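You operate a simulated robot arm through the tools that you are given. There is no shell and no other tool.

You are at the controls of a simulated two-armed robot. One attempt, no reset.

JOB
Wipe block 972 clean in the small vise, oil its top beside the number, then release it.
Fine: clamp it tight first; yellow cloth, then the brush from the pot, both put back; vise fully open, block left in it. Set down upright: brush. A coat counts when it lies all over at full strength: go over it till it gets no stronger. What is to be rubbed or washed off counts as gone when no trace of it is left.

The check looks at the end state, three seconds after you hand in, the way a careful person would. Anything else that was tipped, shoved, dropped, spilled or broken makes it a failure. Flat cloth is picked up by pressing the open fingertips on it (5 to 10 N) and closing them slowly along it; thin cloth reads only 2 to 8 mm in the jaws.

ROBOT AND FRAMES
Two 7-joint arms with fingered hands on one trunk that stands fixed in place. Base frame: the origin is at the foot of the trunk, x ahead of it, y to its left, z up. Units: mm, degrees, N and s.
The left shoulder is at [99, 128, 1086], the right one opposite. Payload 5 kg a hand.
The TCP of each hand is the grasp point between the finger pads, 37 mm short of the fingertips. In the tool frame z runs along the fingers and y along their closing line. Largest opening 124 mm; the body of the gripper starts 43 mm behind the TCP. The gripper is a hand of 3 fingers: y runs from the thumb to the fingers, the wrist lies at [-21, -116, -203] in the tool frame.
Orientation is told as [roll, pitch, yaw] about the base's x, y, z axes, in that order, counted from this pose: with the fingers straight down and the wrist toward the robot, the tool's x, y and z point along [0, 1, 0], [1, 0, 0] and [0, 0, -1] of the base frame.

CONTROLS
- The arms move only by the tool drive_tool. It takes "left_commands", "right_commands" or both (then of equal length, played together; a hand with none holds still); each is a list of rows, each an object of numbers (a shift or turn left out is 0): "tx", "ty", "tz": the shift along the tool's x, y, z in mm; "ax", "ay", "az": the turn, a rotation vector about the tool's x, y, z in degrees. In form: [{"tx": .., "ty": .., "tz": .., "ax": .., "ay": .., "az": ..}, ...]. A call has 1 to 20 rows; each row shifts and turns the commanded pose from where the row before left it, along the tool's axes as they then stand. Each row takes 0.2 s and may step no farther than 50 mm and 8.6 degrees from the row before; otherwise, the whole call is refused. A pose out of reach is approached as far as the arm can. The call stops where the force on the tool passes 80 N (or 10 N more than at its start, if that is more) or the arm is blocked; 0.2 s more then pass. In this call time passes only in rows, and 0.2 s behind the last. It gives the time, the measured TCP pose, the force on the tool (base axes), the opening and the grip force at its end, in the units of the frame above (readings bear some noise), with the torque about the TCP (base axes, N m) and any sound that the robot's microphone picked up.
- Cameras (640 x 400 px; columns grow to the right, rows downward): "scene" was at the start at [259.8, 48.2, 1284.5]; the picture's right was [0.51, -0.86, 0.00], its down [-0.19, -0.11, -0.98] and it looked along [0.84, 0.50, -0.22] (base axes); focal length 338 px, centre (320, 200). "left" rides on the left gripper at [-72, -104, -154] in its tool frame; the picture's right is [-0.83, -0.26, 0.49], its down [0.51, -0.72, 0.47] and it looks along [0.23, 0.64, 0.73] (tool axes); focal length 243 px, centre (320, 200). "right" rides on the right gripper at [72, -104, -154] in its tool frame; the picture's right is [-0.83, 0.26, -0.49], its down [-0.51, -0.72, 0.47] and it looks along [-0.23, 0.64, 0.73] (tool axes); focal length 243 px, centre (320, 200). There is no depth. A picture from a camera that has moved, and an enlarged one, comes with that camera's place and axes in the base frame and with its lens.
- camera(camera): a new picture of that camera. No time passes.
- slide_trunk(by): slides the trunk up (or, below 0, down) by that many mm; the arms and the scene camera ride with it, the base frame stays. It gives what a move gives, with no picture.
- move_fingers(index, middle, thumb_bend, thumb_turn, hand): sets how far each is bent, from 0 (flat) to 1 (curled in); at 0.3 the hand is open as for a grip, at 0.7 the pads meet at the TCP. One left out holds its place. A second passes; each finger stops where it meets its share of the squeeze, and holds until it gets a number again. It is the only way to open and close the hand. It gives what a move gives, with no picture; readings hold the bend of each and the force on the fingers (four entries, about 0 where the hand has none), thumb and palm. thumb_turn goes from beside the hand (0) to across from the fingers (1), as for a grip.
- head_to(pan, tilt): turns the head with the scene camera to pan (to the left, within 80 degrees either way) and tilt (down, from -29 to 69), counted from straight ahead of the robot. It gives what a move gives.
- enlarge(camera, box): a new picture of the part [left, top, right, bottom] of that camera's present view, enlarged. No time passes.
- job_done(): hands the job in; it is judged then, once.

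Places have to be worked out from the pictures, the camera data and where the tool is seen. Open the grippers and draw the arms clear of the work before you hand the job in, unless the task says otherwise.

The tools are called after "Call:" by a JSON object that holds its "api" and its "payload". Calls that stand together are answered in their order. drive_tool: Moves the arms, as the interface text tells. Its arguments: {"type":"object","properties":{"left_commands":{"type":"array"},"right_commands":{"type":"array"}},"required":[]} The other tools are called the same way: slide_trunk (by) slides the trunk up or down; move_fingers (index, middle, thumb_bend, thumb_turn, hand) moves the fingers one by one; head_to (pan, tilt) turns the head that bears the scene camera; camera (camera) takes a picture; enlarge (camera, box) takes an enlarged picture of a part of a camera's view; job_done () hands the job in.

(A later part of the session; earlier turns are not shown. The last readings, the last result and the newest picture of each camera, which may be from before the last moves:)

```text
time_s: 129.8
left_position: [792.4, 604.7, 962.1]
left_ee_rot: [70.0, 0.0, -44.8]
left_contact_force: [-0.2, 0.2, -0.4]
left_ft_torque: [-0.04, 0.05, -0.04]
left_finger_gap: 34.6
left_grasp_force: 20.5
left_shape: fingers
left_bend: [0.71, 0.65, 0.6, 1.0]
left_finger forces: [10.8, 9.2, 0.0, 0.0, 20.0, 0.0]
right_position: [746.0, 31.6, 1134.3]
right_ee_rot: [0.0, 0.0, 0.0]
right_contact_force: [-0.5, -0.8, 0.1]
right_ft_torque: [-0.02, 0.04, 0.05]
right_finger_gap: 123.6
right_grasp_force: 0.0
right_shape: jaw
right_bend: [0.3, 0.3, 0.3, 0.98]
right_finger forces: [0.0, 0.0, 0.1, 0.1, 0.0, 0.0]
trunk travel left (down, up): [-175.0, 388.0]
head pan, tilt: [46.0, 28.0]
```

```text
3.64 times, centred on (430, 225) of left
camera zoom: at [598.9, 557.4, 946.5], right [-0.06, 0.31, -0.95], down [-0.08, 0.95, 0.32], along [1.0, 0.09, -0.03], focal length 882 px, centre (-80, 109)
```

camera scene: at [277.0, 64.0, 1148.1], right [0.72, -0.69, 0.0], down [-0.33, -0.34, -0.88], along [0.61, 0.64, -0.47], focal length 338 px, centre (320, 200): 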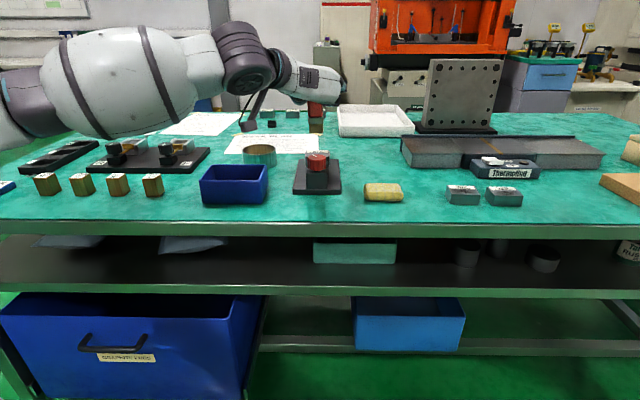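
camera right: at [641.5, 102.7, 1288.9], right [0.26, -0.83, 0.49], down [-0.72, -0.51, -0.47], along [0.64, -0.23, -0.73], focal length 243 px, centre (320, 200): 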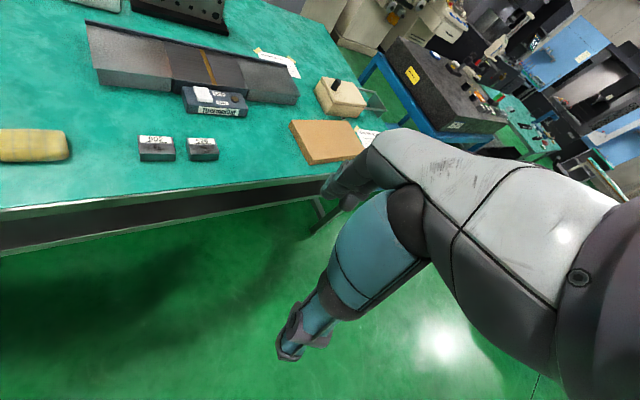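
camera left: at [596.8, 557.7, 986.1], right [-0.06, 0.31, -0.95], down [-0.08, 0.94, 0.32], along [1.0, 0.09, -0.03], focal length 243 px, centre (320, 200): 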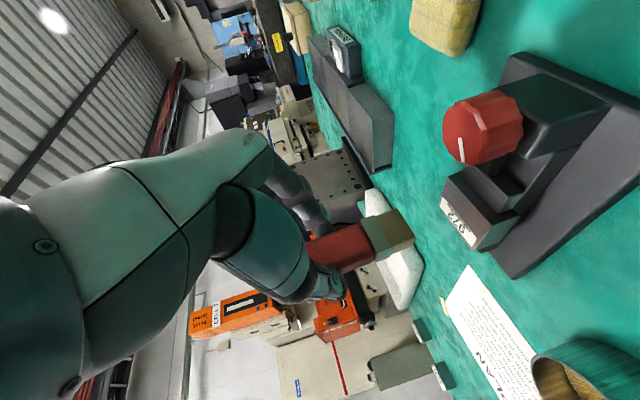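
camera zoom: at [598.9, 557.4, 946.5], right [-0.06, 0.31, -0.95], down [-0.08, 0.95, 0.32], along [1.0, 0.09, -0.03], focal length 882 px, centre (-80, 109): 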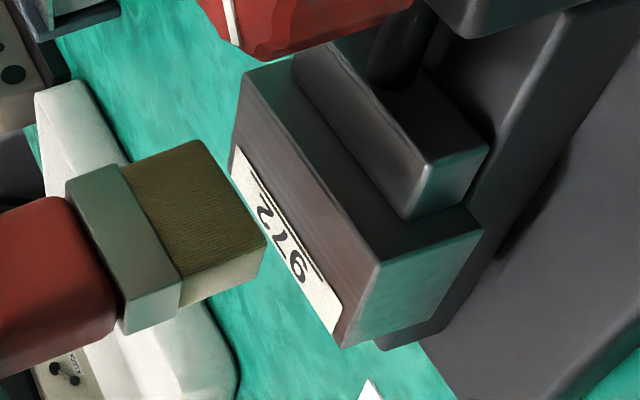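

Cross-checking both cameras against the known knob centre, the block top is at z≈859, spanning a (outward) 997–1040 with the label on the last ~15 mm. The bristles are laterally centred with their front edge about 5 mm behind the block's near edge. I'll shift 6 mm toward me and lower 14 mm, then feel for contact.

Call:
{"api": "drive_tool", "payload": {"left_commands": [{"tx": -7.6, "tz": -0.43}, {"tx": -7.6, "tz": -0.43}]}}

Call:
{"api": "enlarge", "payload": {"camera": "left", "box": [380, 170, 470, 280]}}

Call:
{"api": "enlarge", "payload": {"camera": "scene", "box": [290, 120, 350, 180]}}

```text
time_s: 130.4
left_position: [788.6, 599.6, 948.4]
left_ee_rot: [70.0, 0.1, -44.8]
left_contact_force: [-0.6, -1.0, -0.9]
left_ft_torque: [0.0, 0.0, 0.0]
left_finger_gap: 34.4
left_grasp_force: 19.8
left_shape: fingers
left_bend: [0.71, 0.65, 0.6, 1.0]
left_finger forces: [10.8, 9.2, 0.1, 0.1, 20.2, 0.1]
right_position: [746.5, 31.2, 1135.8]
right_ee_rot: [0.0, 0.0, -0.1]
right_contact_force: [-0.1, 0.6, 0.2]
right_ft_torque: [0.02, 0.05, -0.02]
right_finger_gap: 123.8
right_grasp_force: 0.0
right_shape: jaw
right_bend: [0.3, 0.3, 0.3, 0.98]
right_finger forces: [0.0, 0.0, 0.0, 0.0, 0.0, 0.1]
trunk travel left (down, up): [-175.0, 388.0]
head pan, tilt: [46.0, 28.0]
```

```text
3.64 times, centred on (425, 225) of left
camera zoom: at [595.2, 552.2, 932.0], right [-0.06, 0.31, -0.95], down [-0.08, 0.95, 0.31], along [1.0, 0.09, -0.03], focal length 882 px, centre (-62, 109)
```

zoom: 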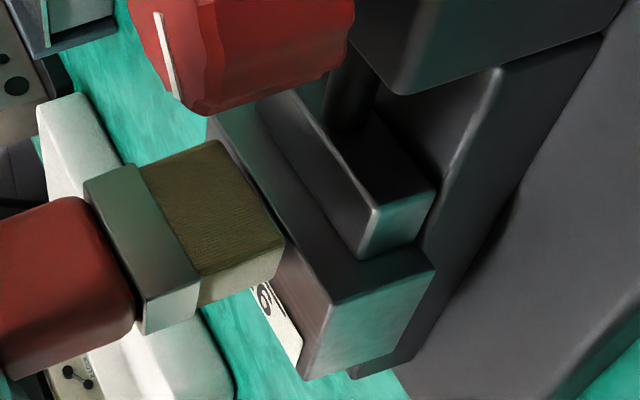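

```text
6.67 times, centred on (320, 150) of scene
camera zoom: at [277.4, 66.0, 1147.8], right [0.72, -0.69, 0.0], down [-0.33, -0.34, -0.88], along [0.61, 0.64, -0.47], focal length 2250 px, centre (320, 533)
```

zoom: 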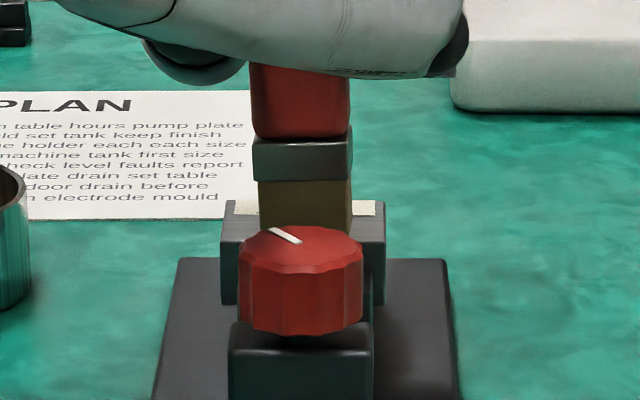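

The bristles' front edge now sits just above the block's near top edge. I'll lower a millimetre at a time until they press.

Call:
{"api": "drive_tool", "payload": {"left_commands": [{"tx": -0.94, "tz": 0.342}, {"tx": -0.94, "tz": 0.342}]}}

Call:
{"api": "drive_tool", "payload": {"left_commands": [{"tx": -0.94, "tz": 0.342}]}}

Call:
{"api": "drive_tool", "payload": {"left_commands": [{"tx": -0.94, "tz": 0.342}]}}

```text
time_s: 131.0
left_position: [788.0, 598.8, 947.3]
left_ee_rot: [70.0, -0.1, -44.8]
left_contact_force: [-0.4, -0.4, -1.0]
left_ft_torque: [0.02, 0.03, 0.02]
left_finger_gap: 34.5
left_grasp_force: 20.1
left_shape: fingers
left_bend: [0.71, 0.65, 0.6, 1.0]
left_finger forces: [10.8, 9.2, 0.0, 0.0, 20.0, 0.1]
right_position: [745.3, 31.2, 1134.8]
right_ee_rot: [0.0, 0.1, 0.1]
right_contact_force: [0.2, 0.3, -0.9]
right_ft_torque: [0.0, 0.01, 0.02]
right_finger_gap: 123.7
right_grasp_force: 0.0
right_shape: jaw
right_bend: [0.3, 0.3, 0.3, 0.98]
right_finger forces: [0.1, 0.1, 0.0, 0.0, 0.1, 0.1]
trunk travel left (down, up): [-175.0, 388.0]
head pan, tilt: [46.0, 28.0]
```

```text
time_s: 131.4
left_position: [787.8, 599.0, 945.5]
left_ee_rot: [70.0, 0.0, -44.8]
left_contact_force: [0.7, -0.8, 0.0]
left_ft_torque: [-0.03, 0.02, 0.0]
left_finger_gap: 34.2
left_grasp_force: 20.0
left_shape: fingers
left_bend: [0.71, 0.65, 0.6, 1.0]
left_finger forces: [10.7, 9.2, 0.0, 0.0, 20.1, 0.0]
right_position: [745.4, 31.3, 1134.5]
right_ee_rot: [0.0, 0.0, -0.1]
right_contact_force: [-0.6, 0.6, 0.1]
right_ft_torque: [0.0, 0.0, 0.03]
right_finger_gap: 123.6
right_grasp_force: 0.1
right_shape: jaw
right_bend: [0.3, 0.3, 0.3, 0.98]
right_finger forces: [0.0, 0.0, 0.1, 0.1, 0.1, 0.0]
trunk travel left (down, up): [-175.0, 388.0]
head pan, tilt: [46.0, 28.0]
```

```text
time_s: 131.8
left_position: [788.3, 598.7, 945.9]
left_ee_rot: [70.2, 0.0, -44.8]
left_contact_force: [0.2, -0.5, 2.6]
left_ft_torque: [0.03, -0.01, -0.01]
left_finger_gap: 34.2
left_grasp_force: 19.9
left_shape: fingers
left_bend: [0.71, 0.65, 0.6, 1.0]
left_finger forces: [11.0, 9.7, 0.0, 0.0, 20.0, 0.0]
right_position: [745.4, 31.7, 1136.1]
right_ee_rot: [0.0, -0.1, 0.0]
right_contact_force: [-0.6, 0.1, -0.1]
right_ft_torque: [0.01, 0.01, -0.03]
right_finger_gap: 123.7
right_grasp_force: 0.1
right_shape: jaw
right_bend: [0.3, 0.3, 0.3, 0.98]
right_finger forces: [0.0, 0.0, 0.0, 0.0, 0.1, 0.0]
trunk travel left (down, up): [-175.0, 388.0]
head pan, tilt: [46.0, 28.0]
```

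The bristles touch with about 2.6 N. I'll press half a millimetre more and paint this near lane with strokes along the block (±14 mm).

Call:
{"api": "drive_tool", "payload": {"left_commands": [{"tx": -0.47, "tz": 0.17}, {"ty": 7}, {"ty": 7}, {"ty": -7}, {"ty": -7}, {"ty": -7}, {"ty": -7}, {"ty": 7}, {"ty": 7}, {"ty": 7}, {"ty": 7}, {"ty": -7}, {"ty": -7}]}}

Call:
{"api": "enlarge", "payload": {"camera": "left", "box": [380, 170, 470, 280]}}

Call:
{"api": "enlarge", "payload": {"camera": "scene", "box": [290, 120, 350, 180]}}

```text
time_s: 134.6
left_position: [788.2, 599.9, 945.8]
left_ee_rot: [70.2, 0.1, -44.8]
left_contact_force: [0.4, 0.1, 4.4]
left_ft_torque: [0.12, -0.06, 0.03]
left_finger_gap: 34.4
left_grasp_force: 20.1
left_shape: fingers
left_bend: [0.71, 0.65, 0.6, 1.0]
left_finger forces: [10.4, 9.9, 0.0, 0.1, 19.2, 0.0]
right_position: [747.4, 30.5, 1134.9]
right_ee_rot: [0.0, 0.0, 0.0]
right_contact_force: [1.4, -0.9, -0.8]
right_ft_torque: [-0.02, -0.01, -0.02]
right_finger_gap: 123.6
right_grasp_force: 0.0
right_shape: jaw
right_bend: [0.3, 0.3, 0.3, 0.98]
right_finger forces: [0.0, 0.0, 0.0, 0.1, 0.1, 0.1]
trunk travel left (down, up): [-175.0, 388.0]
head pan, tilt: [46.0, 28.0]
```

```text
3.64 times, centred on (425, 225) of left
camera zoom: at [594.7, 551.7, 928.0], right [-0.06, 0.31, -0.95], down [-0.08, 0.95, 0.32], along [1.0, 0.09, -0.03], focal length 882 px, centre (-62, 109)
```

zoom: 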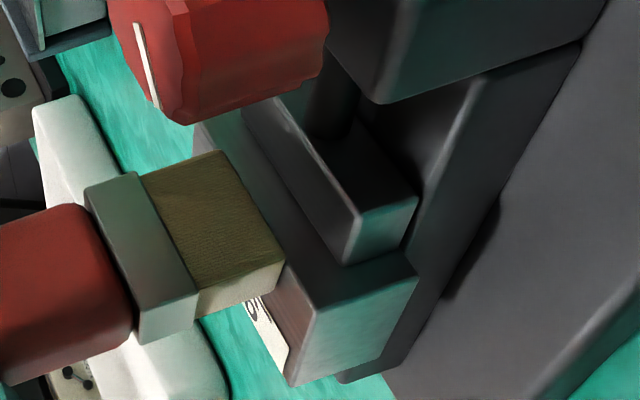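

```text
6.67 times, centred on (320, 150) of scene
camera zoom: at [277.3, 65.7, 1147.8], right [0.72, -0.69, 0.0], down [-0.33, -0.34, -0.88], along [0.61, 0.64, -0.47], focal length 2250 px, centre (320, 533)
```

zoom: 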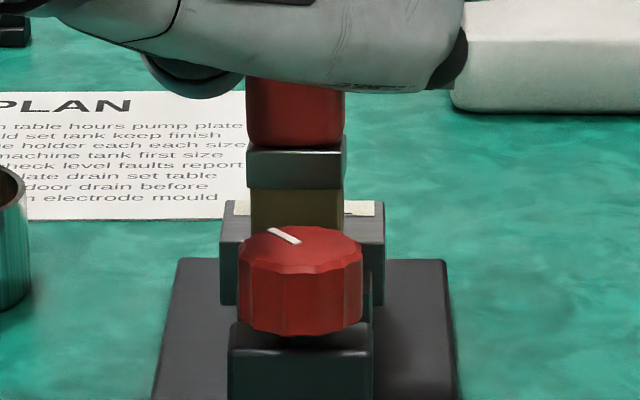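

The brush glides with about 4.4 N. Seen from the front it sits 3 mm left of the block's middle, so for the second lane, 8 mm farther out, I'll stroke a bit more to the right.

Call:
{"api": "drive_tool", "payload": {"left_commands": [{"ty": 9}, {"ty": 9}, {"ty": -9}, {"ty": -9}, {"tx": 2.74, "tz": 7.52}, {"ty": 9}, {"ty": 9}, {"ty": -8}, {"ty": -8}, {"ty": -8}, {"ty": -7}, {"ty": 7}, {"ty": 8}, {"ty": 8}, {"ty": 8}, {"ty": -9}, {"ty": -9}]}}

Call:
{"api": "drive_tool", "payload": {"left_commands": [{"tx": 14.1, "tz": -5.1}, {"tx": 14.1, "tz": -5.1}, {"tx": 14.1, "tz": -5.1}, {"tx": 14.1, "tz": -5.1}]}}

Call:
{"api": "enlarge", "payload": {"camera": "left", "box": [380, 150, 540, 280]}}

Call:
{"api": "enlarge", "payload": {"camera": "scene", "box": [295, 140, 345, 175]}}

```text
time_s: 138.2
left_position: [793.6, 604.6, 944.2]
left_ee_rot: [70.1, 0.0, -44.8]
left_contact_force: [0.4, -0.5, 0.2]
left_ft_torque: [0.0, -0.04, -0.03]
left_finger_gap: 33.9
left_grasp_force: 19.0
left_shape: fingers
left_bend: [0.71, 0.65, 0.6, 1.0]
left_finger forces: [10.4, 9.2, 0.1, 0.1, 19.1, 0.0]
right_position: [745.7, 30.8, 1134.9]
right_ee_rot: [-0.1, 0.0, 0.0]
right_contact_force: [-0.1, -0.4, 0.1]
right_ft_torque: [0.03, 0.06, 0.0]
right_finger_gap: 123.7
right_grasp_force: 0.1
right_shape: jaw
right_bend: [0.3, 0.3, 0.3, 0.98]
right_finger forces: [0.0, 0.0, 0.0, 0.2, 0.1, 0.0]
trunk travel left (down, up): [-175.0, 388.0]
head pan, tilt: [46.0, 28.0]
```

```text
time_s: 139.2
left_position: [794.8, 604.9, 1004.9]
left_ee_rot: [70.1, 0.0, -44.9]
left_contact_force: [0.2, -1.3, -0.2]
left_ft_torque: [-0.03, 0.0, 0.01]
left_finger_gap: 33.8
left_grasp_force: 19.5
left_shape: fingers
left_bend: [0.71, 0.65, 0.6, 1.0]
left_finger forces: [10.4, 8.8, 0.0, 0.1, 19.3, 0.0]
right_position: [745.2, 29.8, 1134.5]
right_ee_rot: [0.0, 0.0, 0.0]
right_contact_force: [0.2, 0.2, -0.1]
right_ft_torque: [-0.01, -0.03, 0.04]
right_finger_gap: 123.6
right_grasp_force: 0.1
right_shape: jaw
right_bend: [0.3, 0.3, 0.3, 0.98]
right_finger forces: [0.0, 0.1, 0.0, 0.0, 0.0, 0.0]
trunk travel left (down, up): [-175.0, 388.0]
head pan, tilt: [46.0, 28.0]
```

```text
3.08 times, centred on (460, 215) of left
camera zoom: at [601.7, 557.4, 988.6], right [-0.06, 0.31, -0.95], down [-0.08, 0.95, 0.32], along [1.0, 0.09, -0.03], focal length 746 px, centre (-111, 154)
```

zoom: 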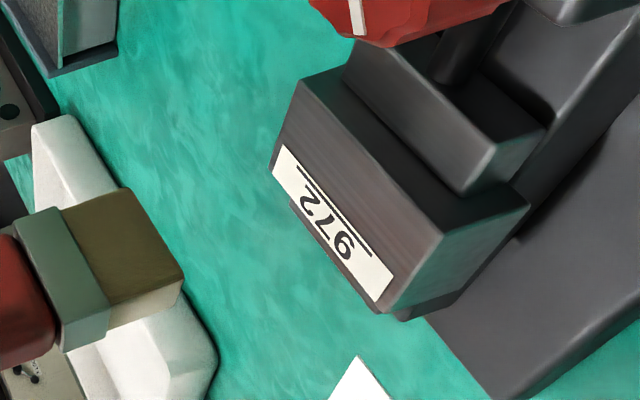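

```text
11.43 times, centred on (320, 158) of scene
camera zoom: at [276.9, 65.4, 1148.0], right [0.72, -0.69, 0.0], down [-0.33, -0.34, -0.88], along [0.61, 0.64, -0.47], focal length 3858 px, centre (320, 686)
```

zoom: 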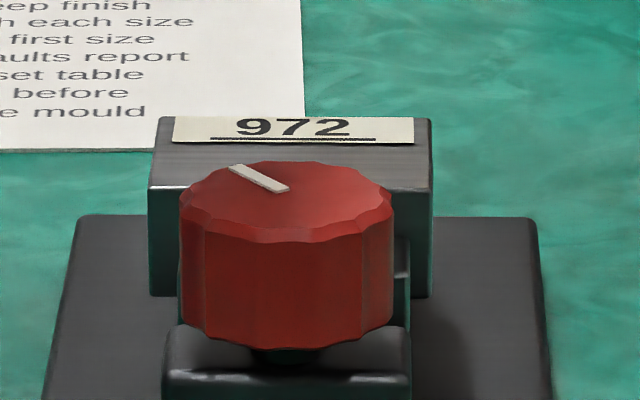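

I'll zoom in on the block's top to see whether an oil film shows.

Call:
{"api": "enlarge", "payload": {"camera": "left", "box": [445, 165, 510, 260]}}

Call:
{"api": "enlarge", "payload": {"camera": "scene", "box": [304, 148, 336, 168]}}

```text
4.21 times, centred on (478, 212) of left
camera zoom: at [601.7, 557.4, 988.6], right [-0.06, 0.31, -0.95], down [-0.08, 0.95, 0.32], along [1.0, 0.09, -0.03], focal length 1022 px, centre (-343, 147)
```

zoom: 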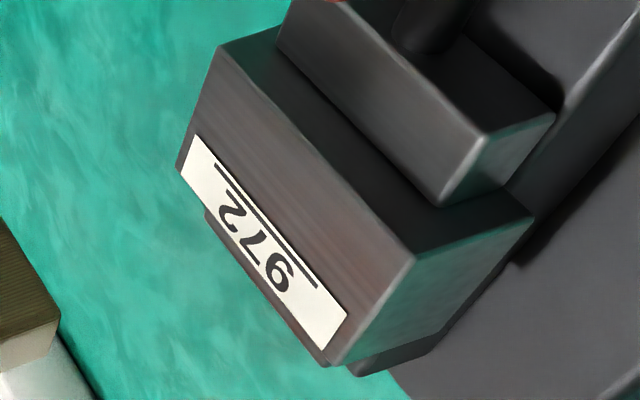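

```text
16.00 times, centred on (320, 158) of scene
camera zoom: at [276.9, 65.4, 1148.0], right [0.72, -0.69, 0.0], down [-0.33, -0.34, -0.88], along [0.61, 0.64, -0.47], focal length 5401 px, centre (320, 872)
```

zoom: 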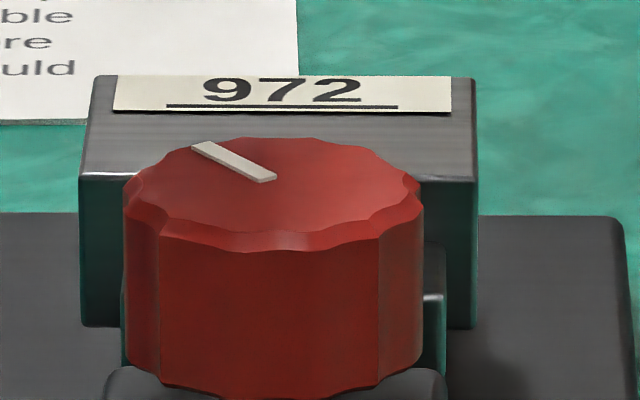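

I can't tell from this grazing view whether the oil shows. I'll raise the trunk back by 100 mm (the hand rides up with it) and compare with the earlier view from that height.

Call:
{"api": "slide_trunk", "payload": {"by": 100}}

Call:
{"api": "head_to", "payload": {"pan": 28, "tilt": 32}}

Call:
{"api": "enlarge", "payload": {"camera": "scene", "box": [200, 158, 236, 182]}}

Call:
{"api": "camera", "payload": {"camera": "scene"}}

```text
time_s: 140.6
left_position: [793.5, 604.9, 1104.1]
left_ee_rot: [70.0, 0.1, -44.7]
left_contact_force: [-0.5, 1.2, -1.4]
left_ft_torque: [-0.03, -0.01, 0.03]
left_finger_gap: 34.0
left_grasp_force: 19.0
left_shape: fingers
left_bend: [0.71, 0.65, 0.6, 1.0]
left_finger forces: [10.3, 8.9, 0.0, 0.0, 19.2, 0.0]
right_position: [746.7, 31.5, 1233.1]
right_ee_rot: [0.0, 0.1, 0.0]
right_contact_force: [-0.6, 0.2, 0.0]
right_ft_torque: [-0.02, 0.01, 0.02]
right_finger_gap: 123.8
right_grasp_force: 0.0
right_shape: jaw
right_bend: [0.3, 0.3, 0.3, 0.98]
right_finger forces: [0.0, 0.1, 0.0, 0.0, 0.0, 0.0]
trunk travel left (down, up): [-275.0, 288.0]
head pan, tilt: [46.0, 28.0]
```

```text
time_s: 141.4
left_position: [793.2, 604.2, 1104.9]
left_ee_rot: [69.9, 0.1, -44.7]
left_contact_force: [-0.3, 0.4, -0.9]
left_ft_torque: [0.0, -0.03, 0.03]
left_finger_gap: 33.6
left_grasp_force: 19.1
left_shape: fingers
left_bend: [0.71, 0.65, 0.6, 1.0]
left_finger forces: [10.3, 8.8, 0.1, 0.1, 19.1, 0.0]
right_position: [748.1, 31.5, 1234.7]
right_ee_rot: [0.0, 0.0, 0.1]
right_contact_force: [0.3, 0.2, -0.5]
right_ft_torque: [0.01, -0.02, 0.01]
right_finger_gap: 123.7
right_grasp_force: 0.1
right_shape: jaw
right_bend: [0.3, 0.3, 0.3, 0.98]
right_finger forces: [0.0, 0.0, 0.0, 0.0, 0.0, 0.1]
trunk travel left (down, up): [-275.0, 288.0]
head pan, tilt: [28.0, 32.0]
```

```text
16.00 times, centred on (218, 170) of scene
camera zoom: at [258.8, 42.3, 1253.5], right [0.47, -0.88, 0.0], down [-0.47, -0.25, -0.85], along [0.75, 0.4, -0.53], focal length 5401 px, centre (1952, 680)
```

zoom: 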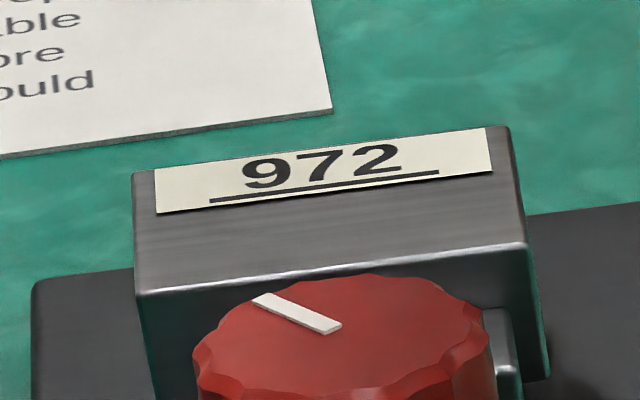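

```text
taken
camera scene: at [258.8, 42.3, 1253.5], right [0.47, -0.88, 0.0], down [-0.47, -0.25, -0.85], along [0.75, 0.4, -0.53], focal length 338 px, centre (320, 200)
```

scene: 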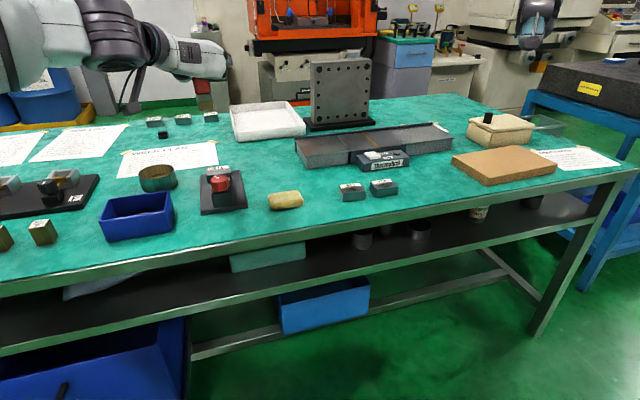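

Compared with the earlier picture I see no clear change of tone. I'll zoom further on the bare metal beside the label and on the bristles.

Call:
{"api": "enlarge", "payload": {"camera": "scene", "box": [207, 163, 231, 178]}}

Call:
{"api": "camera", "payload": {"camera": "left"}}

Call:
{"api": "enlarge", "payload": {"camera": "scene", "box": [180, 70, 230, 120]}}

```text
16.00 times, centred on (219, 170) of scene
camera zoom: at [258.8, 42.3, 1253.5], right [0.47, -0.88, 0.0], down [-0.47, -0.25, -0.85], along [0.75, 0.4, -0.53], focal length 5401 px, centre (1936, 672)
```

zoom: 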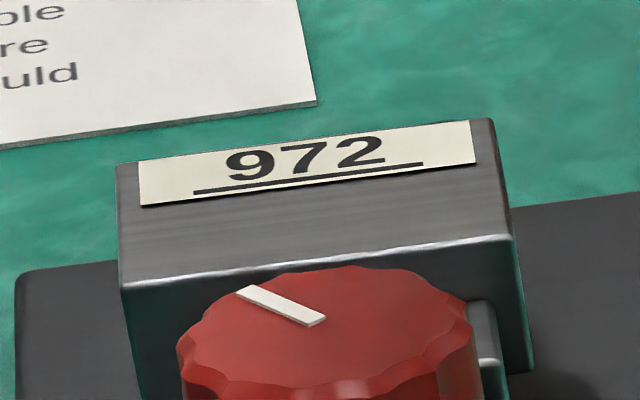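

```text
taken
camera left: at [600.5, 557.5, 1088.1], right [-0.06, 0.31, -0.95], down [-0.08, 0.95, 0.32], along [1.0, 0.09, -0.03], focal length 243 px, centre (320, 200)
```

left: 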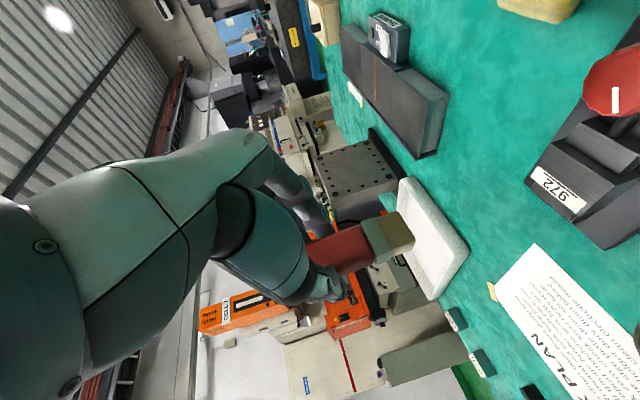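

```text
8.00 times, centred on (205, 95) of scene
camera zoom: at [258.8, 42.3, 1253.5], right [0.47, -0.88, 0.0], down [-0.47, -0.25, -0.85], along [0.75, 0.4, -0.53], focal length 2700 px, centre (1240, 1040)
```

zoom: 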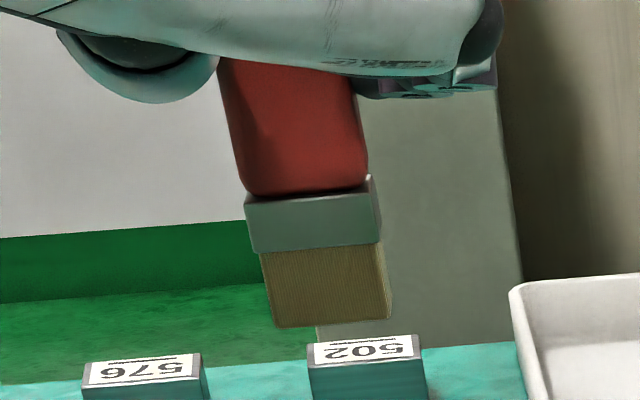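

The change, if any, is faint, and in the far lane the pressing force had dropped to zero. I'll go down again for more passes, now checking the force in each lane.

Call:
{"api": "drive_tool", "payload": {"left_commands": [{"tx": -37.1, "tz": 11.4}, {"tx": -37.1, "tz": 11.4}, {"tx": -37.1, "tz": 11.4}, {"tx": -37.1, "tz": 11.3}]}}

Call:
{"api": "drive_tool", "payload": {"left_commands": [{"tx": -1.9, "tz": 0.68}, {"tx": -0.94, "tz": 0.342}]}}

Call:
{"api": "enlarge", "payload": {"camera": "left", "box": [380, 170, 470, 280]}}

```text
time_s: 142.4
left_position: [789.1, 600.8, 948.7]
left_ee_rot: [69.8, 0.0, -44.8]
left_contact_force: [1.2, 0.6, -0.5]
left_ft_torque: [-0.04, -0.03, -0.02]
left_finger_gap: 34.0
left_grasp_force: 18.6
left_shape: fingers
left_bend: [0.71, 0.65, 0.6, 1.0]
left_finger forces: [10.3, 8.7, 0.0, 0.1, 19.2, 0.1]
right_position: [746.3, 31.9, 1233.2]
right_ee_rot: [0.0, 0.1, 0.0]
right_contact_force: [-0.6, -0.9, -0.1]
right_ft_torque: [-0.01, -0.02, -0.02]
right_finger_gap: 123.4
right_grasp_force: 0.1
right_shape: jaw
right_bend: [0.3, 0.3, 0.3, 0.98]
right_finger forces: [0.0, 0.1, 0.0, 0.1, 0.1, 0.0]
trunk travel left (down, up): [-275.0, 288.0]
head pan, tilt: [28.0, 32.0]
```

```text
time_s: 143.0
left_position: [787.9, 599.8, 946.5]
left_ee_rot: [70.1, 0.0, -44.8]
left_contact_force: [-0.2, -0.6, -0.4]
left_ft_torque: [0.01, 0.01, -0.02]
left_finger_gap: 33.9
left_grasp_force: 18.7
left_shape: fingers
left_bend: [0.71, 0.65, 0.6, 1.0]
left_finger forces: [10.2, 8.8, 0.0, 0.1, 19.1, 0.0]
right_position: [746.2, 30.6, 1235.2]
right_ee_rot: [0.0, 0.0, 0.0]
right_contact_force: [0.1, 0.0, 0.7]
right_ft_torque: [0.01, 0.0, -0.03]
right_finger_gap: 123.6
right_grasp_force: 0.0
right_shape: jaw
right_bend: [0.3, 0.3, 0.3, 0.98]
right_finger forces: [0.0, 0.0, 0.0, 0.1, 0.1, 0.0]
trunk travel left (down, up): [-275.0, 288.0]
head pan, tilt: [28.0, 32.0]
```

```text
3.64 times, centred on (425, 225) of left
camera zoom: at [594.6, 552.6, 929.8], right [-0.06, 0.31, -0.95], down [-0.08, 0.95, 0.32], along [1.0, 0.09, -0.03], focal length 882 px, centre (-62, 109)
```

zoom: 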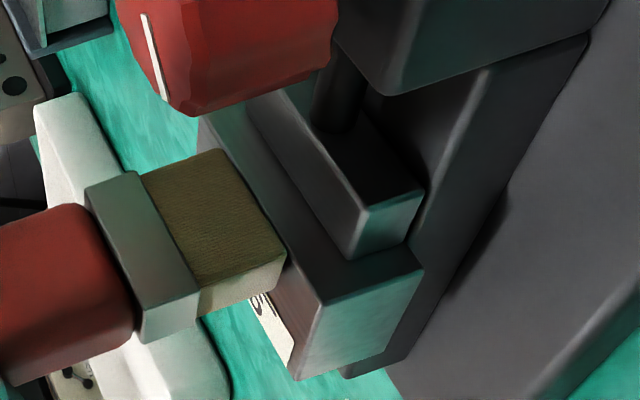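

Call:
{"api": "drive_tool", "payload": {"left_commands": [{"tx": -0.94, "tz": 0.342}]}}

Call:
{"api": "drive_tool", "payload": {"left_commands": [{"tx": -0.94, "tz": 0.342}]}}

Call:
{"api": "drive_tool", "payload": {"left_commands": [{"tx": -0.94, "tz": 0.342}]}}

```text
time_s: 143.4
left_position: [788.1, 600.0, 945.6]
left_ee_rot: [70.0, -0.1, -44.8]
left_contact_force: [-0.3, -0.7, -0.4]
left_ft_torque: [-0.03, 0.02, 0.03]
left_finger_gap: 34.0
left_grasp_force: 18.8
left_shape: fingers
left_bend: [0.71, 0.65, 0.6, 1.0]
left_finger forces: [10.3, 8.9, 0.1, 0.0, 19.0, 0.1]
right_position: [746.4, 30.8, 1235.1]
right_ee_rot: [0.0, 0.0, 0.0]
right_contact_force: [0.3, 0.1, -0.1]
right_ft_torque: [0.0, -0.02, -0.02]
right_finger_gap: 123.6
right_grasp_force: 0.0
right_shape: jaw
right_bend: [0.3, 0.3, 0.3, 0.98]
right_finger forces: [0.1, 0.1, 0.0, 0.0, 0.0, 0.1]
trunk travel left (down, up): [-275.0, 288.0]
head pan, tilt: [28.0, 32.0]
```

```text
time_s: 143.8
left_position: [787.6, 600.0, 944.3]
left_ee_rot: [69.9, 0.0, -44.7]
left_contact_force: [0.0, 0.4, 0.6]
left_ft_torque: [-0.01, -0.01, 0.01]
left_finger_gap: 34.0
left_grasp_force: 19.5
left_shape: fingers
left_bend: [0.71, 0.65, 0.6, 1.0]
left_finger forces: [10.2, 9.0, 0.1, 0.0, 19.0, 0.0]
right_position: [745.7, 30.0, 1234.2]
right_ee_rot: [0.0, 0.0, -0.1]
right_contact_force: [-0.2, -0.7, -0.7]
right_ft_torque: [0.03, 0.01, -0.01]
right_finger_gap: 123.7
right_grasp_force: 0.0
right_shape: jaw
right_bend: [0.3, 0.3, 0.3, 0.98]
right_finger forces: [0.1, 0.1, 0.1, 0.0, 0.1, 0.0]
trunk travel left (down, up): [-275.0, 288.0]
head pan, tilt: [28.0, 32.0]
```

```text
time_s: 144.2
left_position: [789.2, 599.3, 943.9]
left_ee_rot: [70.0, 0.0, -44.9]
left_contact_force: [0.3, -0.6, 3.3]
left_ft_torque: [0.05, -0.05, -0.02]
left_finger_gap: 33.8
left_grasp_force: 19.6
left_shape: fingers
left_bend: [0.71, 0.65, 0.6, 1.0]
left_finger forces: [10.1, 9.6, 0.0, 0.1, 19.1, 0.0]
right_position: [746.5, 31.0, 1234.9]
right_ee_rot: [0.0, 0.0, -0.1]
right_contact_force: [0.0, -0.5, 1.0]
right_ft_torque: [-0.03, -0.01, 0.02]
right_finger_gap: 123.5
right_grasp_force: 0.0
right_shape: jaw
right_bend: [0.3, 0.3, 0.3, 0.98]
right_finger forces: [0.0, 0.0, 0.0, 0.0, 0.1, 0.0]
trunk travel left (down, up): [-275.0, 288.0]
head pan, tilt: [28.0, 32.0]
```

Contact is back at 3.3 N. I'll press slightly more and paint with zig-zag strokes, drifting outward in small steps across the bare strip.

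Call:
{"api": "drive_tool", "payload": {"left_commands": [{"tx": -0.6, "tz": 0.22}, {"ty": 9}, {"ty": 9}, {"ty": -11}, {"ty": -11}, {"ty": -10}, {"tx": 0.68, "tz": 1.88}, {"ty": 11}, {"ty": 11}, {"ty": 10}, {"tx": 0.68, "tz": 1.88}, {"ty": -11}, {"ty": -11}, {"ty": -10}, {"tx": 0.68, "tz": 1.88}, {"ty": 11}, {"ty": 11}, {"ty": 10}, {"ty": -9}, {"ty": -9}]}}

Call:
{"api": "enlarge", "payload": {"camera": "scene", "box": [190, 140, 250, 190]}}

Call:
{"api": "enlarge", "payload": {"camera": "left", "box": [380, 170, 470, 280]}}

```text
time_s: 148.4
left_position: [792.7, 603.6, 944.3]
left_ee_rot: [70.0, 0.0, -44.8]
left_contact_force: [0.5, -0.9, 4.7]
left_ft_torque: [0.08, -0.11, -0.03]
left_finger_gap: 34.0
left_grasp_force: 18.9
left_shape: fingers
left_bend: [0.71, 0.65, 0.6, 1.0]
left_finger forces: [10.7, 9.4, 0.0, 0.0, 18.5, 0.1]
right_position: [745.1, 30.4, 1233.9]
right_ee_rot: [0.0, 0.0, 0.0]
right_contact_force: [0.2, 0.2, -0.4]
right_ft_torque: [-0.02, -0.01, 0.01]
right_finger_gap: 123.6
right_grasp_force: 0.0
right_shape: jaw
right_bend: [0.3, 0.3, 0.3, 0.98]
right_finger forces: [0.1, 0.0, 0.0, 0.1, 0.0, 0.1]
trunk travel left (down, up): [-275.0, 288.0]
head pan, tilt: [28.0, 32.0]
```

```text
8.00 times, centred on (220, 165) of scene
camera zoom: at [258.4, 41.8, 1253.6], right [0.47, -0.88, 0.0], down [-0.47, -0.25, -0.85], along [0.75, 0.4, -0.53], focal length 2700 px, centre (1120, 480)
```

zoom: 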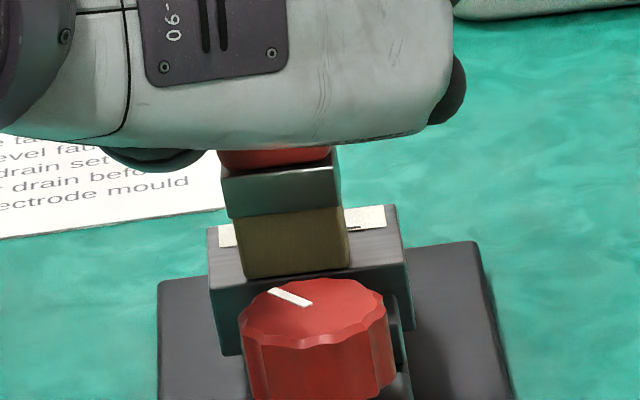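

```text
3.64 times, centred on (425, 225) of left
camera zoom: at [598.9, 556.4, 927.1], right [-0.06, 0.31, -0.95], down [-0.08, 0.95, 0.32], along [1.0, 0.09, -0.03], focal length 882 px, centre (-62, 109)
```

zoom: 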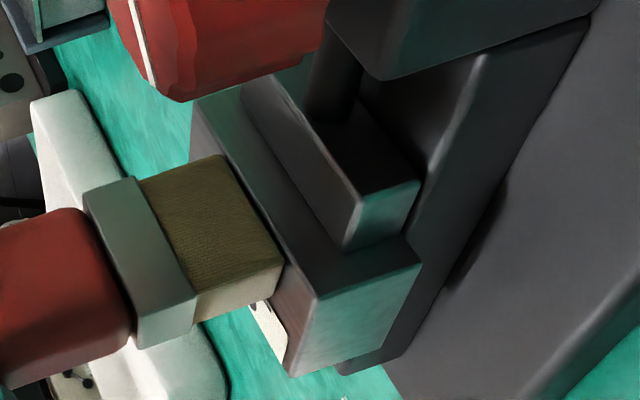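

The bristles lie nicely on the bare strip with 4.7 N. I'll do another zig-zag back toward the near edge, then lift and compare the surface.

Call:
{"api": "drive_tool", "payload": {"left_commands": [{"ty": 10}, {"ty": 10}, {"ty": -11}, {"ty": -11}, {"ty": -11}, {"tx": -0.68, "tz": -1.88}, {"ty": 11}, {"ty": 11}, {"ty": 11}, {"tx": -0.68, "tz": -1.88}, {"ty": -11}, {"ty": -11}, {"ty": -11}, {"tx": -0.68, "tz": -1.88}, {"ty": 11}, {"ty": 11}, {"ty": 11}, {"ty": -10}, {"ty": -10}]}}

Call:
{"api": "drive_tool", "payload": {"left_commands": [{"tx": 18.8, "tz": -6.84}, {"tx": 18.8, "tz": -6.84}, {"tx": 37.6, "tz": -13.7}]}}

Call:
{"api": "enlarge", "payload": {"camera": "scene", "box": [200, 158, 236, 182]}}

Call:
{"api": "enlarge", "payload": {"camera": "left", "box": [445, 150, 530, 260]}}

```text
time_s: 152.4
left_position: [787.0, 598.1, 944.1]
left_ee_rot: [70.1, 0.0, -44.8]
left_contact_force: [0.4, 0.3, 1.5]
left_ft_torque: [0.03, -0.05, 0.0]
left_finger_gap: 33.7
left_grasp_force: 19.1
left_shape: fingers
left_bend: [0.71, 0.65, 0.6, 1.0]
left_finger forces: [10.3, 8.8, 0.1, 0.1, 18.5, 0.0]
right_position: [746.4, 31.2, 1235.8]
right_ee_rot: [0.0, 0.0, -0.1]
right_contact_force: [0.5, -0.2, 0.1]
right_ft_torque: [-0.02, -0.02, 0.04]
right_finger_gap: 123.8
right_grasp_force: 0.1
right_shape: jaw
right_bend: [0.3, 0.3, 0.3, 0.98]
right_finger forces: [0.1, 0.0, 0.0, 0.0, 0.0, 0.1]
trunk travel left (down, up): [-275.0, 288.0]
head pan, tilt: [28.0, 32.0]
```

```text
time_s: 153.2
left_position: [787.2, 596.6, 1024.9]
left_ee_rot: [70.1, 0.1, -44.7]
left_contact_force: [-0.9, -0.9, -0.9]
left_ft_torque: [0.02, -0.01, 0.02]
left_finger_gap: 33.7
left_grasp_force: 19.0
left_shape: fingers
left_bend: [0.71, 0.65, 0.6, 1.0]
left_finger forces: [10.2, 8.5, 0.0, 0.0, 18.7, 0.0]
right_position: [745.0, 29.7, 1235.3]
right_ee_rot: [0.1, -0.1, 0.0]
right_contact_force: [-0.7, -0.2, 0.8]
right_ft_torque: [0.02, -0.06, 0.02]
right_finger_gap: 123.7
right_grasp_force: 0.0
right_shape: jaw
right_bend: [0.3, 0.3, 0.3, 0.98]
right_finger forces: [0.1, 0.0, 0.0, 0.0, 0.0, 0.0]
trunk travel left (down, up): [-275.0, 288.0]
head pan, tilt: [28.0, 32.0]
```

```text
16.00 times, centred on (218, 170) of scene
camera zoom: at [257.9, 40.8, 1253.8], right [0.47, -0.88, 0.0], down [-0.47, -0.25, -0.85], along [0.75, 0.4, -0.53], focal length 5401 px, centre (1952, 680)
```

zoom: 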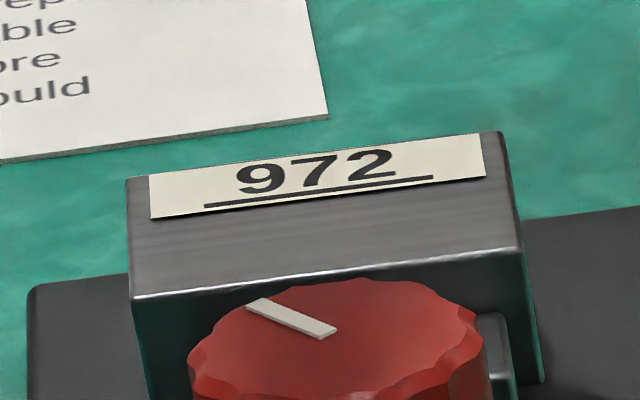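

```text
3.64 times, centred on (488, 205) of left
camera zoom: at [594.0, 549.3, 1008.7], right [-0.06, 0.31, -0.95], down [-0.08, 0.95, 0.32], along [1.0, 0.09, -0.03], focal length 882 px, centre (-289, 182)
```

zoom: 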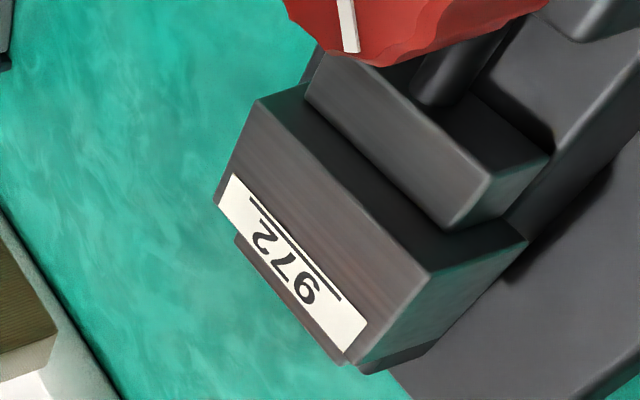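

I'll go to exactly the pose of my last pre-paint picture ([792.4, 604.7, 962]) so I can compare the surface like for like.

Call:
{"api": "drive_tool", "payload": {"left_commands": [{"tx": -27.85, "ty": -0.6, "tz": 14.85}, {"tx": -27.85, "ty": -0.7, "tz": 14.85}]}}

Call:
{"api": "enlarge", "payload": {"camera": "left", "box": [390, 170, 470, 280]}}

```text
time_s: 153.8
left_position: [792.6, 605.2, 962.1]
left_ee_rot: [70.0, 0.0, -44.8]
left_contact_force: [0.4, 0.3, -0.8]
left_ft_torque: [0.02, 0.01, 0.01]
left_finger_gap: 33.6
left_grasp_force: 19.5
left_shape: fingers
left_bend: [0.71, 0.65, 0.6, 1.0]
left_finger forces: [10.2, 8.5, 0.0, 0.1, 18.8, 0.0]
right_position: [747.0, 31.0, 1233.4]
right_ee_rot: [0.0, 0.0, 0.1]
right_contact_force: [-0.5, 0.0, 0.4]
right_ft_torque: [-0.03, 0.01, 0.0]
right_finger_gap: 123.9
right_grasp_force: 0.0
right_shape: jaw
right_bend: [0.3, 0.3, 0.3, 0.98]
right_finger forces: [0.0, 0.0, 0.1, 0.0, 0.1, 0.0]
trunk travel left (down, up): [-275.0, 288.0]
head pan, tilt: [28.0, 32.0]
```

```text
3.64 times, centred on (430, 225) of left
camera zoom: at [599.9, 558.1, 945.6], right [-0.06, 0.31, -0.95], down [-0.08, 0.95, 0.32], along [1.0, 0.09, -0.03], focal length 882 px, centre (-80, 109)
```

zoom: 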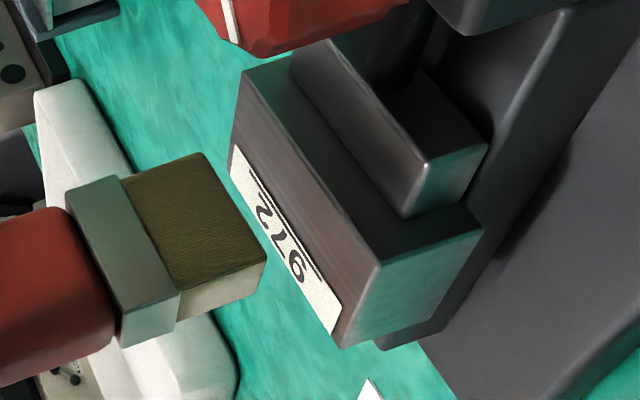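

The surface looks just as before painting, so I suspect the bristles carry little oil. I'll look into the pot and at the bristle tip more closely.

Call:
{"api": "enlarge", "payload": {"camera": "scene", "box": [132, 155, 182, 195]}}

Call:
{"api": "enlarge", "payload": {"camera": "scene", "box": [200, 140, 240, 180]}}

Call:
{"api": "enlarge", "payload": {"camera": "left", "box": [395, 205, 435, 265]}}

```text
10.00 times, centred on (157, 175) of scene
camera zoom: at [259.1, 42.6, 1253.4], right [0.47, -0.88, 0.0], down [-0.47, -0.25, -0.85], along [0.75, 0.4, -0.53], focal length 3376 px, centre (1950, 450)
```

zoom: 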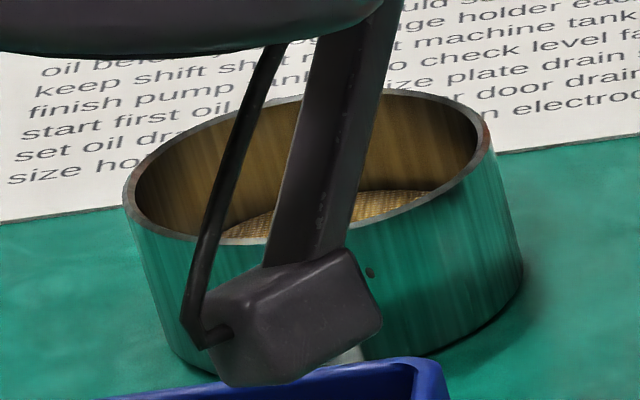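

```text
10.00 times, centred on (220, 160) of scene
camera zoom: at [259.1, 42.6, 1253.4], right [0.47, -0.88, 0.0], down [-0.47, -0.25, -0.85], along [0.75, 0.4, -0.53], focal length 3376 px, centre (1320, 600)
```

zoom: 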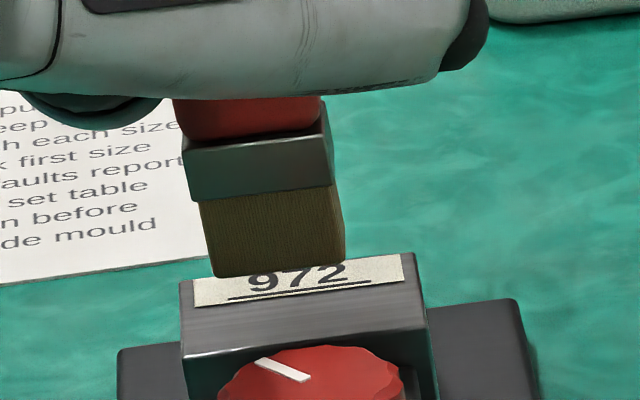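

```text
6.67 times, centred on (415, 235) of left
camera zoom: at [599.9, 558.1, 945.6], right [-0.06, 0.31, -0.95], down [-0.08, 0.95, 0.32], along [1.0, 0.09, -0.03], focal length 1618 px, centre (-313, -33)
```

zoom: 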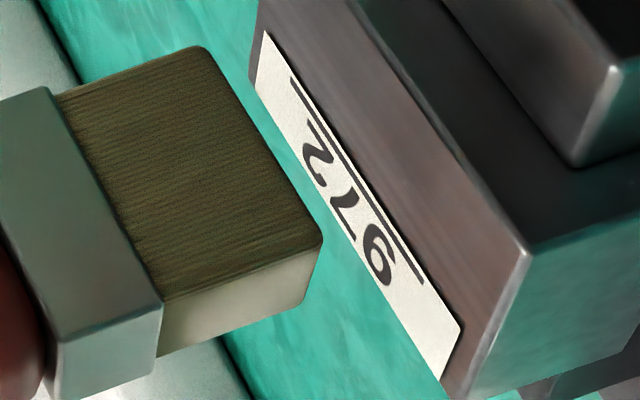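

I can't see a film, and the simplest explanation is that the bristles need reloading. I'll go back to the pot for a proper dip: raise the brush, lower the trunk again, and move over the pot.

Call:
{"api": "drive_tool", "payload": {"left_commands": [{"tx": 34.8, "tz": -12.7}, {"tx": 34.8, "tz": -12.7}, {"tx": 34.8, "tz": -12.7}, {"tx": 34.8, "tz": -12.7}]}}

Call:
{"api": "slide_trunk", "payload": {"by": -100}}

Call:
{"api": "head_to", "payload": {"pan": 46, "tilt": 28}}

```text
time_s: 154.8
left_position: [789.5, 604.7, 1111.9]
left_ee_rot: [70.1, 0.0, -44.8]
left_contact_force: [0.0, 0.4, -0.4]
left_ft_torque: [0.0, 0.0, 0.01]
left_finger_gap: 34.0
left_grasp_force: 19.0
left_shape: fingers
left_bend: [0.71, 0.65, 0.6, 1.0]
left_finger forces: [10.2, 8.5, 0.0, 0.0, 18.8, 0.1]
right_position: [745.6, 27.6, 1236.3]
right_ee_rot: [0.1, 0.0, 0.0]
right_contact_force: [-0.2, 1.1, -0.1]
right_ft_torque: [0.0, 0.0, 0.0]
right_finger_gap: 123.6
right_grasp_force: 0.1
right_shape: jaw
right_bend: [0.3, 0.3, 0.3, 0.98]
right_finger forces: [0.1, 0.0, 0.0, 0.1, 0.0, 0.1]
trunk travel left (down, up): [-275.0, 288.0]
head pan, tilt: [28.0, 32.0]
```

```text
time_s: 156.1
left_position: [792.9, 605.2, 1011.0]
left_ee_rot: [70.1, 0.0, -44.7]
left_contact_force: [0.6, -0.3, -0.3]
left_ft_torque: [-0.02, -0.02, -0.02]
left_finger_gap: 33.5
left_grasp_force: 18.6
left_shape: fingers
left_bend: [0.71, 0.65, 0.6, 1.0]
left_finger forces: [10.1, 8.5, 0.0, 0.0, 18.7, 0.1]
right_position: [745.8, 31.8, 1135.5]
right_ee_rot: [0.0, -0.1, 0.0]
right_contact_force: [-0.6, -0.2, 0.4]
right_ft_torque: [0.02, -0.03, 0.0]
right_finger_gap: 123.8
right_grasp_force: 0.1
right_shape: jaw
right_bend: [0.3, 0.3, 0.3, 0.98]
right_finger forces: [0.1, 0.0, 0.0, 0.0, 0.1, 0.0]
trunk travel left (down, up): [-175.0, 388.0]
head pan, tilt: [28.0, 32.0]
```

```text
time_s: 156.9
left_position: [793.2, 605.8, 1007.9]
left_ee_rot: [70.0, 0.0, -44.9]
left_contact_force: [0.5, -0.6, -1.0]
left_ft_torque: [0.02, 0.04, 0.0]
left_finger_gap: 33.9
left_grasp_force: 19.0
left_shape: fingers
left_bend: [0.71, 0.65, 0.6, 1.0]
left_finger forces: [10.2, 8.5, 0.0, 0.1, 18.7, 0.0]
right_position: [746.9, 30.7, 1134.8]
right_ee_rot: [-0.1, 0.0, 0.0]
right_contact_force: [-0.4, -0.2, -0.6]
right_ft_torque: [0.01, -0.02, 0.0]
right_finger_gap: 123.8
right_grasp_force: 0.0
right_shape: jaw
right_bend: [0.3, 0.3, 0.3, 0.98]
right_finger forces: [0.0, 0.0, 0.0, 0.0, 0.0, 0.0]
trunk travel left (down, up): [-175.0, 388.0]
head pan, tilt: [46.0, 28.0]
```

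Call:
{"api": "drive_tool", "payload": {"left_commands": [{"tx": 6.4, "ty": -39.9, "tz": 20.6}, {"tx": 6.4, "ty": -39.9, "tz": 20.6}, {"tx": 6.4, "ty": -39.9, "tz": 20.6}, {"tx": 6.5, "ty": -39.8, "tz": 20.6}]}}

Call:
{"api": "enlarge", "payload": {"camera": "left", "box": [300, 130, 560, 320]}}

Call:
{"api": "enlarge", "payload": {"camera": "scene", "box": [220, 80, 320, 180]}}

Call:
{"api": "enlarge", "payload": {"camera": "scene", "box": [300, 145, 340, 175]}}

```text
time_s: 157.9
left_position: [741.4, 780.0, 1005.3]
left_ee_rot: [70.0, 0.0, -44.8]
left_contact_force: [0.3, 0.1, -0.4]
left_ft_torque: [-0.03, 0.0, 0.0]
left_finger_gap: 33.7
left_grasp_force: 19.1
left_shape: fingers
left_bend: [0.71, 0.65, 0.6, 1.0]
left_finger forces: [10.2, 8.6, 0.0, 0.0, 18.7, 0.0]
right_position: [746.3, 30.7, 1135.0]
right_ee_rot: [0.0, 0.0, -0.1]
right_contact_force: [-0.6, -0.2, -0.4]
right_ft_torque: [0.0, 0.0, 0.03]
right_finger_gap: 123.7
right_grasp_force: 0.0
right_shape: jaw
right_bend: [0.3, 0.3, 0.3, 0.98]
right_finger forces: [0.0, 0.0, 0.1, 0.1, 0.0, 0.0]
trunk travel left (down, up): [-175.0, 388.0]
head pan, tilt: [46.0, 28.0]
```

```text
2.11 times, centred on (430, 225) of left
camera zoom: at [547.7, 732.6, 988.7], right [-0.06, 0.31, -0.95], down [-0.08, 0.95, 0.32], along [1.0, 0.09, -0.03], focal length 511 px, centre (88, 147)
```

zoom: 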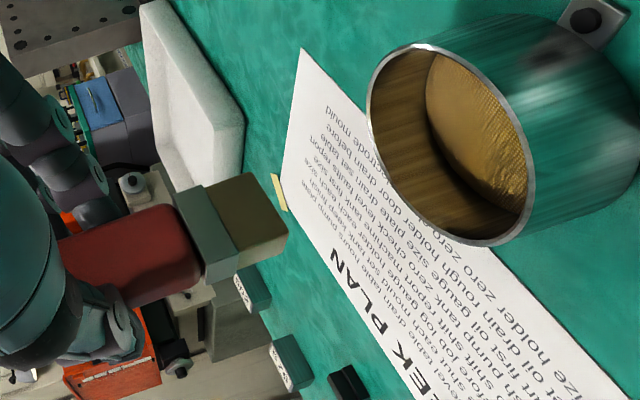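

```text
4.00 times, centred on (270, 130) of scene
camera zoom: at [277.0, 66.3, 1147.9], right [0.72, -0.69, 0.0], down [-0.33, -0.34, -0.88], along [0.61, 0.63, -0.47], focal length 1350 px, centre (520, 480)
```

zoom: 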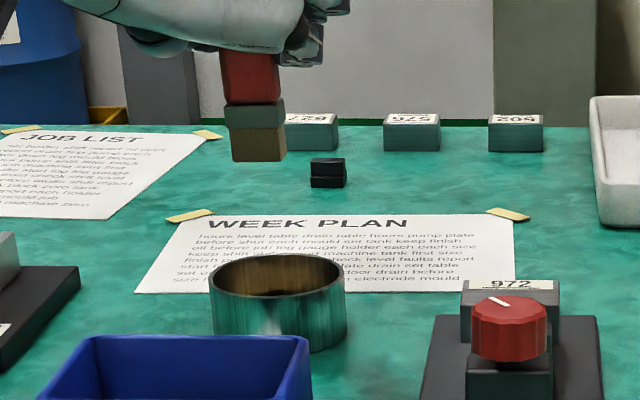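

```text
13.33 times, centred on (320, 160) of scene
camera zoom: at [277.0, 66.3, 1147.9], right [0.72, -0.69, 0.0], down [-0.33, -0.34, -0.88], along [0.61, 0.63, -0.47], focal length 4501 px, centre (320, 733)
```

zoom: 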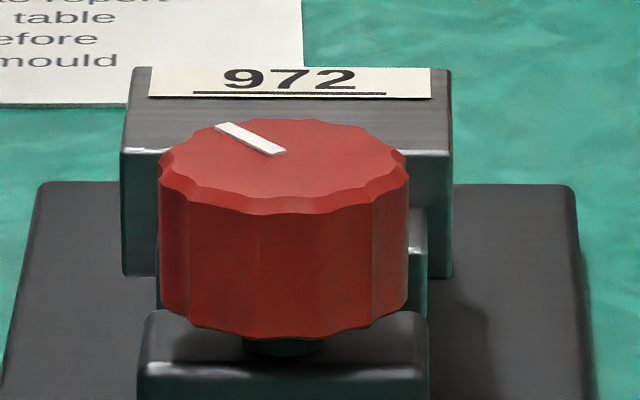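

The pot holds a golden oil surface some 20 mm below the rim. The brush has shifted about 6 mm toward the thumb in the grip, so I'll recentre by 5 mm and lower the bristles back into the oil, with a small swirl.

Call:
{"api": "drive_tool", "payload": {"left_commands": [{"ty": 5}, {"tx": -23.5, "tz": 8.55}, {"tx": -23.5, "tz": 8.55}, {"tx": -23.5, "tz": 8.55}, {"tx": -14.1, "tz": 5.13}, {"tx": -9.4, "tz": 3.42}]}}

Call:
{"api": "enlarge", "payload": {"camera": "left", "box": [290, 150, 450, 330]}}

Call:
{"api": "enlarge", "payload": {"camera": "scene", "box": [220, 90, 320, 180]}}

```text
time_s: 159.3
left_position: [745.5, 778.4, 902.3]
left_ee_rot: [70.1, 0.0, -44.9]
left_contact_force: [-0.1, -0.7, -0.9]
left_ft_torque: [-0.02, 0.0, 0.02]
left_finger_gap: 33.6
left_grasp_force: 19.1
left_shape: fingers
left_bend: [0.71, 0.65, 0.6, 1.0]
left_finger forces: [10.2, 8.5, 0.0, 0.1, 18.8, 0.0]
right_position: [746.6, 32.4, 1134.4]
right_ee_rot: [-0.1, 0.0, 0.0]
right_contact_force: [0.0, 0.9, 0.2]
right_ft_torque: [0.02, -0.01, -0.01]
right_finger_gap: 123.6
right_grasp_force: 0.0
right_shape: jaw
right_bend: [0.3, 0.3, 0.3, 0.98]
right_finger forces: [0.0, 0.0, 0.0, 0.0, 0.0, 0.1]
trunk travel left (down, up): [-175.0, 388.0]
head pan, tilt: [46.0, 28.0]
```

```text
2.22 times, centred on (370, 240) of left
camera zoom: at [551.9, 729.8, 886.3], right [-0.06, 0.31, -0.95], down [-0.08, 0.95, 0.32], along [1.0, 0.09, -0.03], focal length 539 px, centre (209, 111)
```

zoom: 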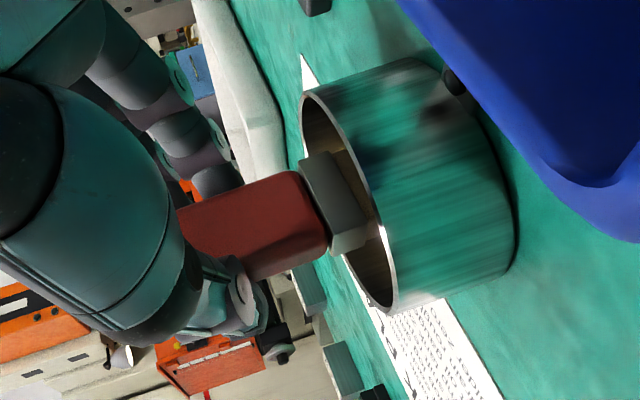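

```text
4.44 times, centred on (270, 135) of scene
camera zoom: at [277.4, 66.2, 1147.8], right [0.72, -0.69, 0.0], down [-0.33, -0.34, -0.88], along [0.61, 0.63, -0.47], focal length 1500 px, centre (542, 489)
```

zoom: 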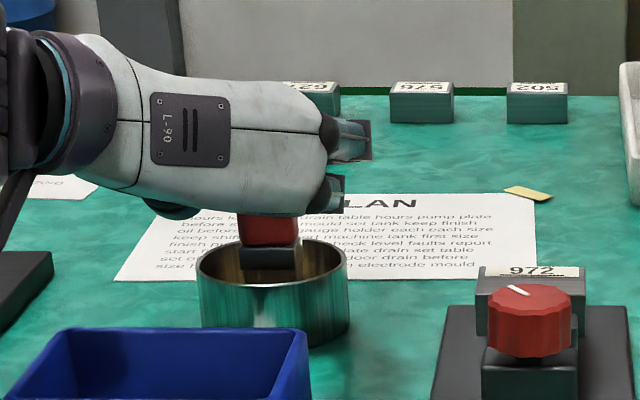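

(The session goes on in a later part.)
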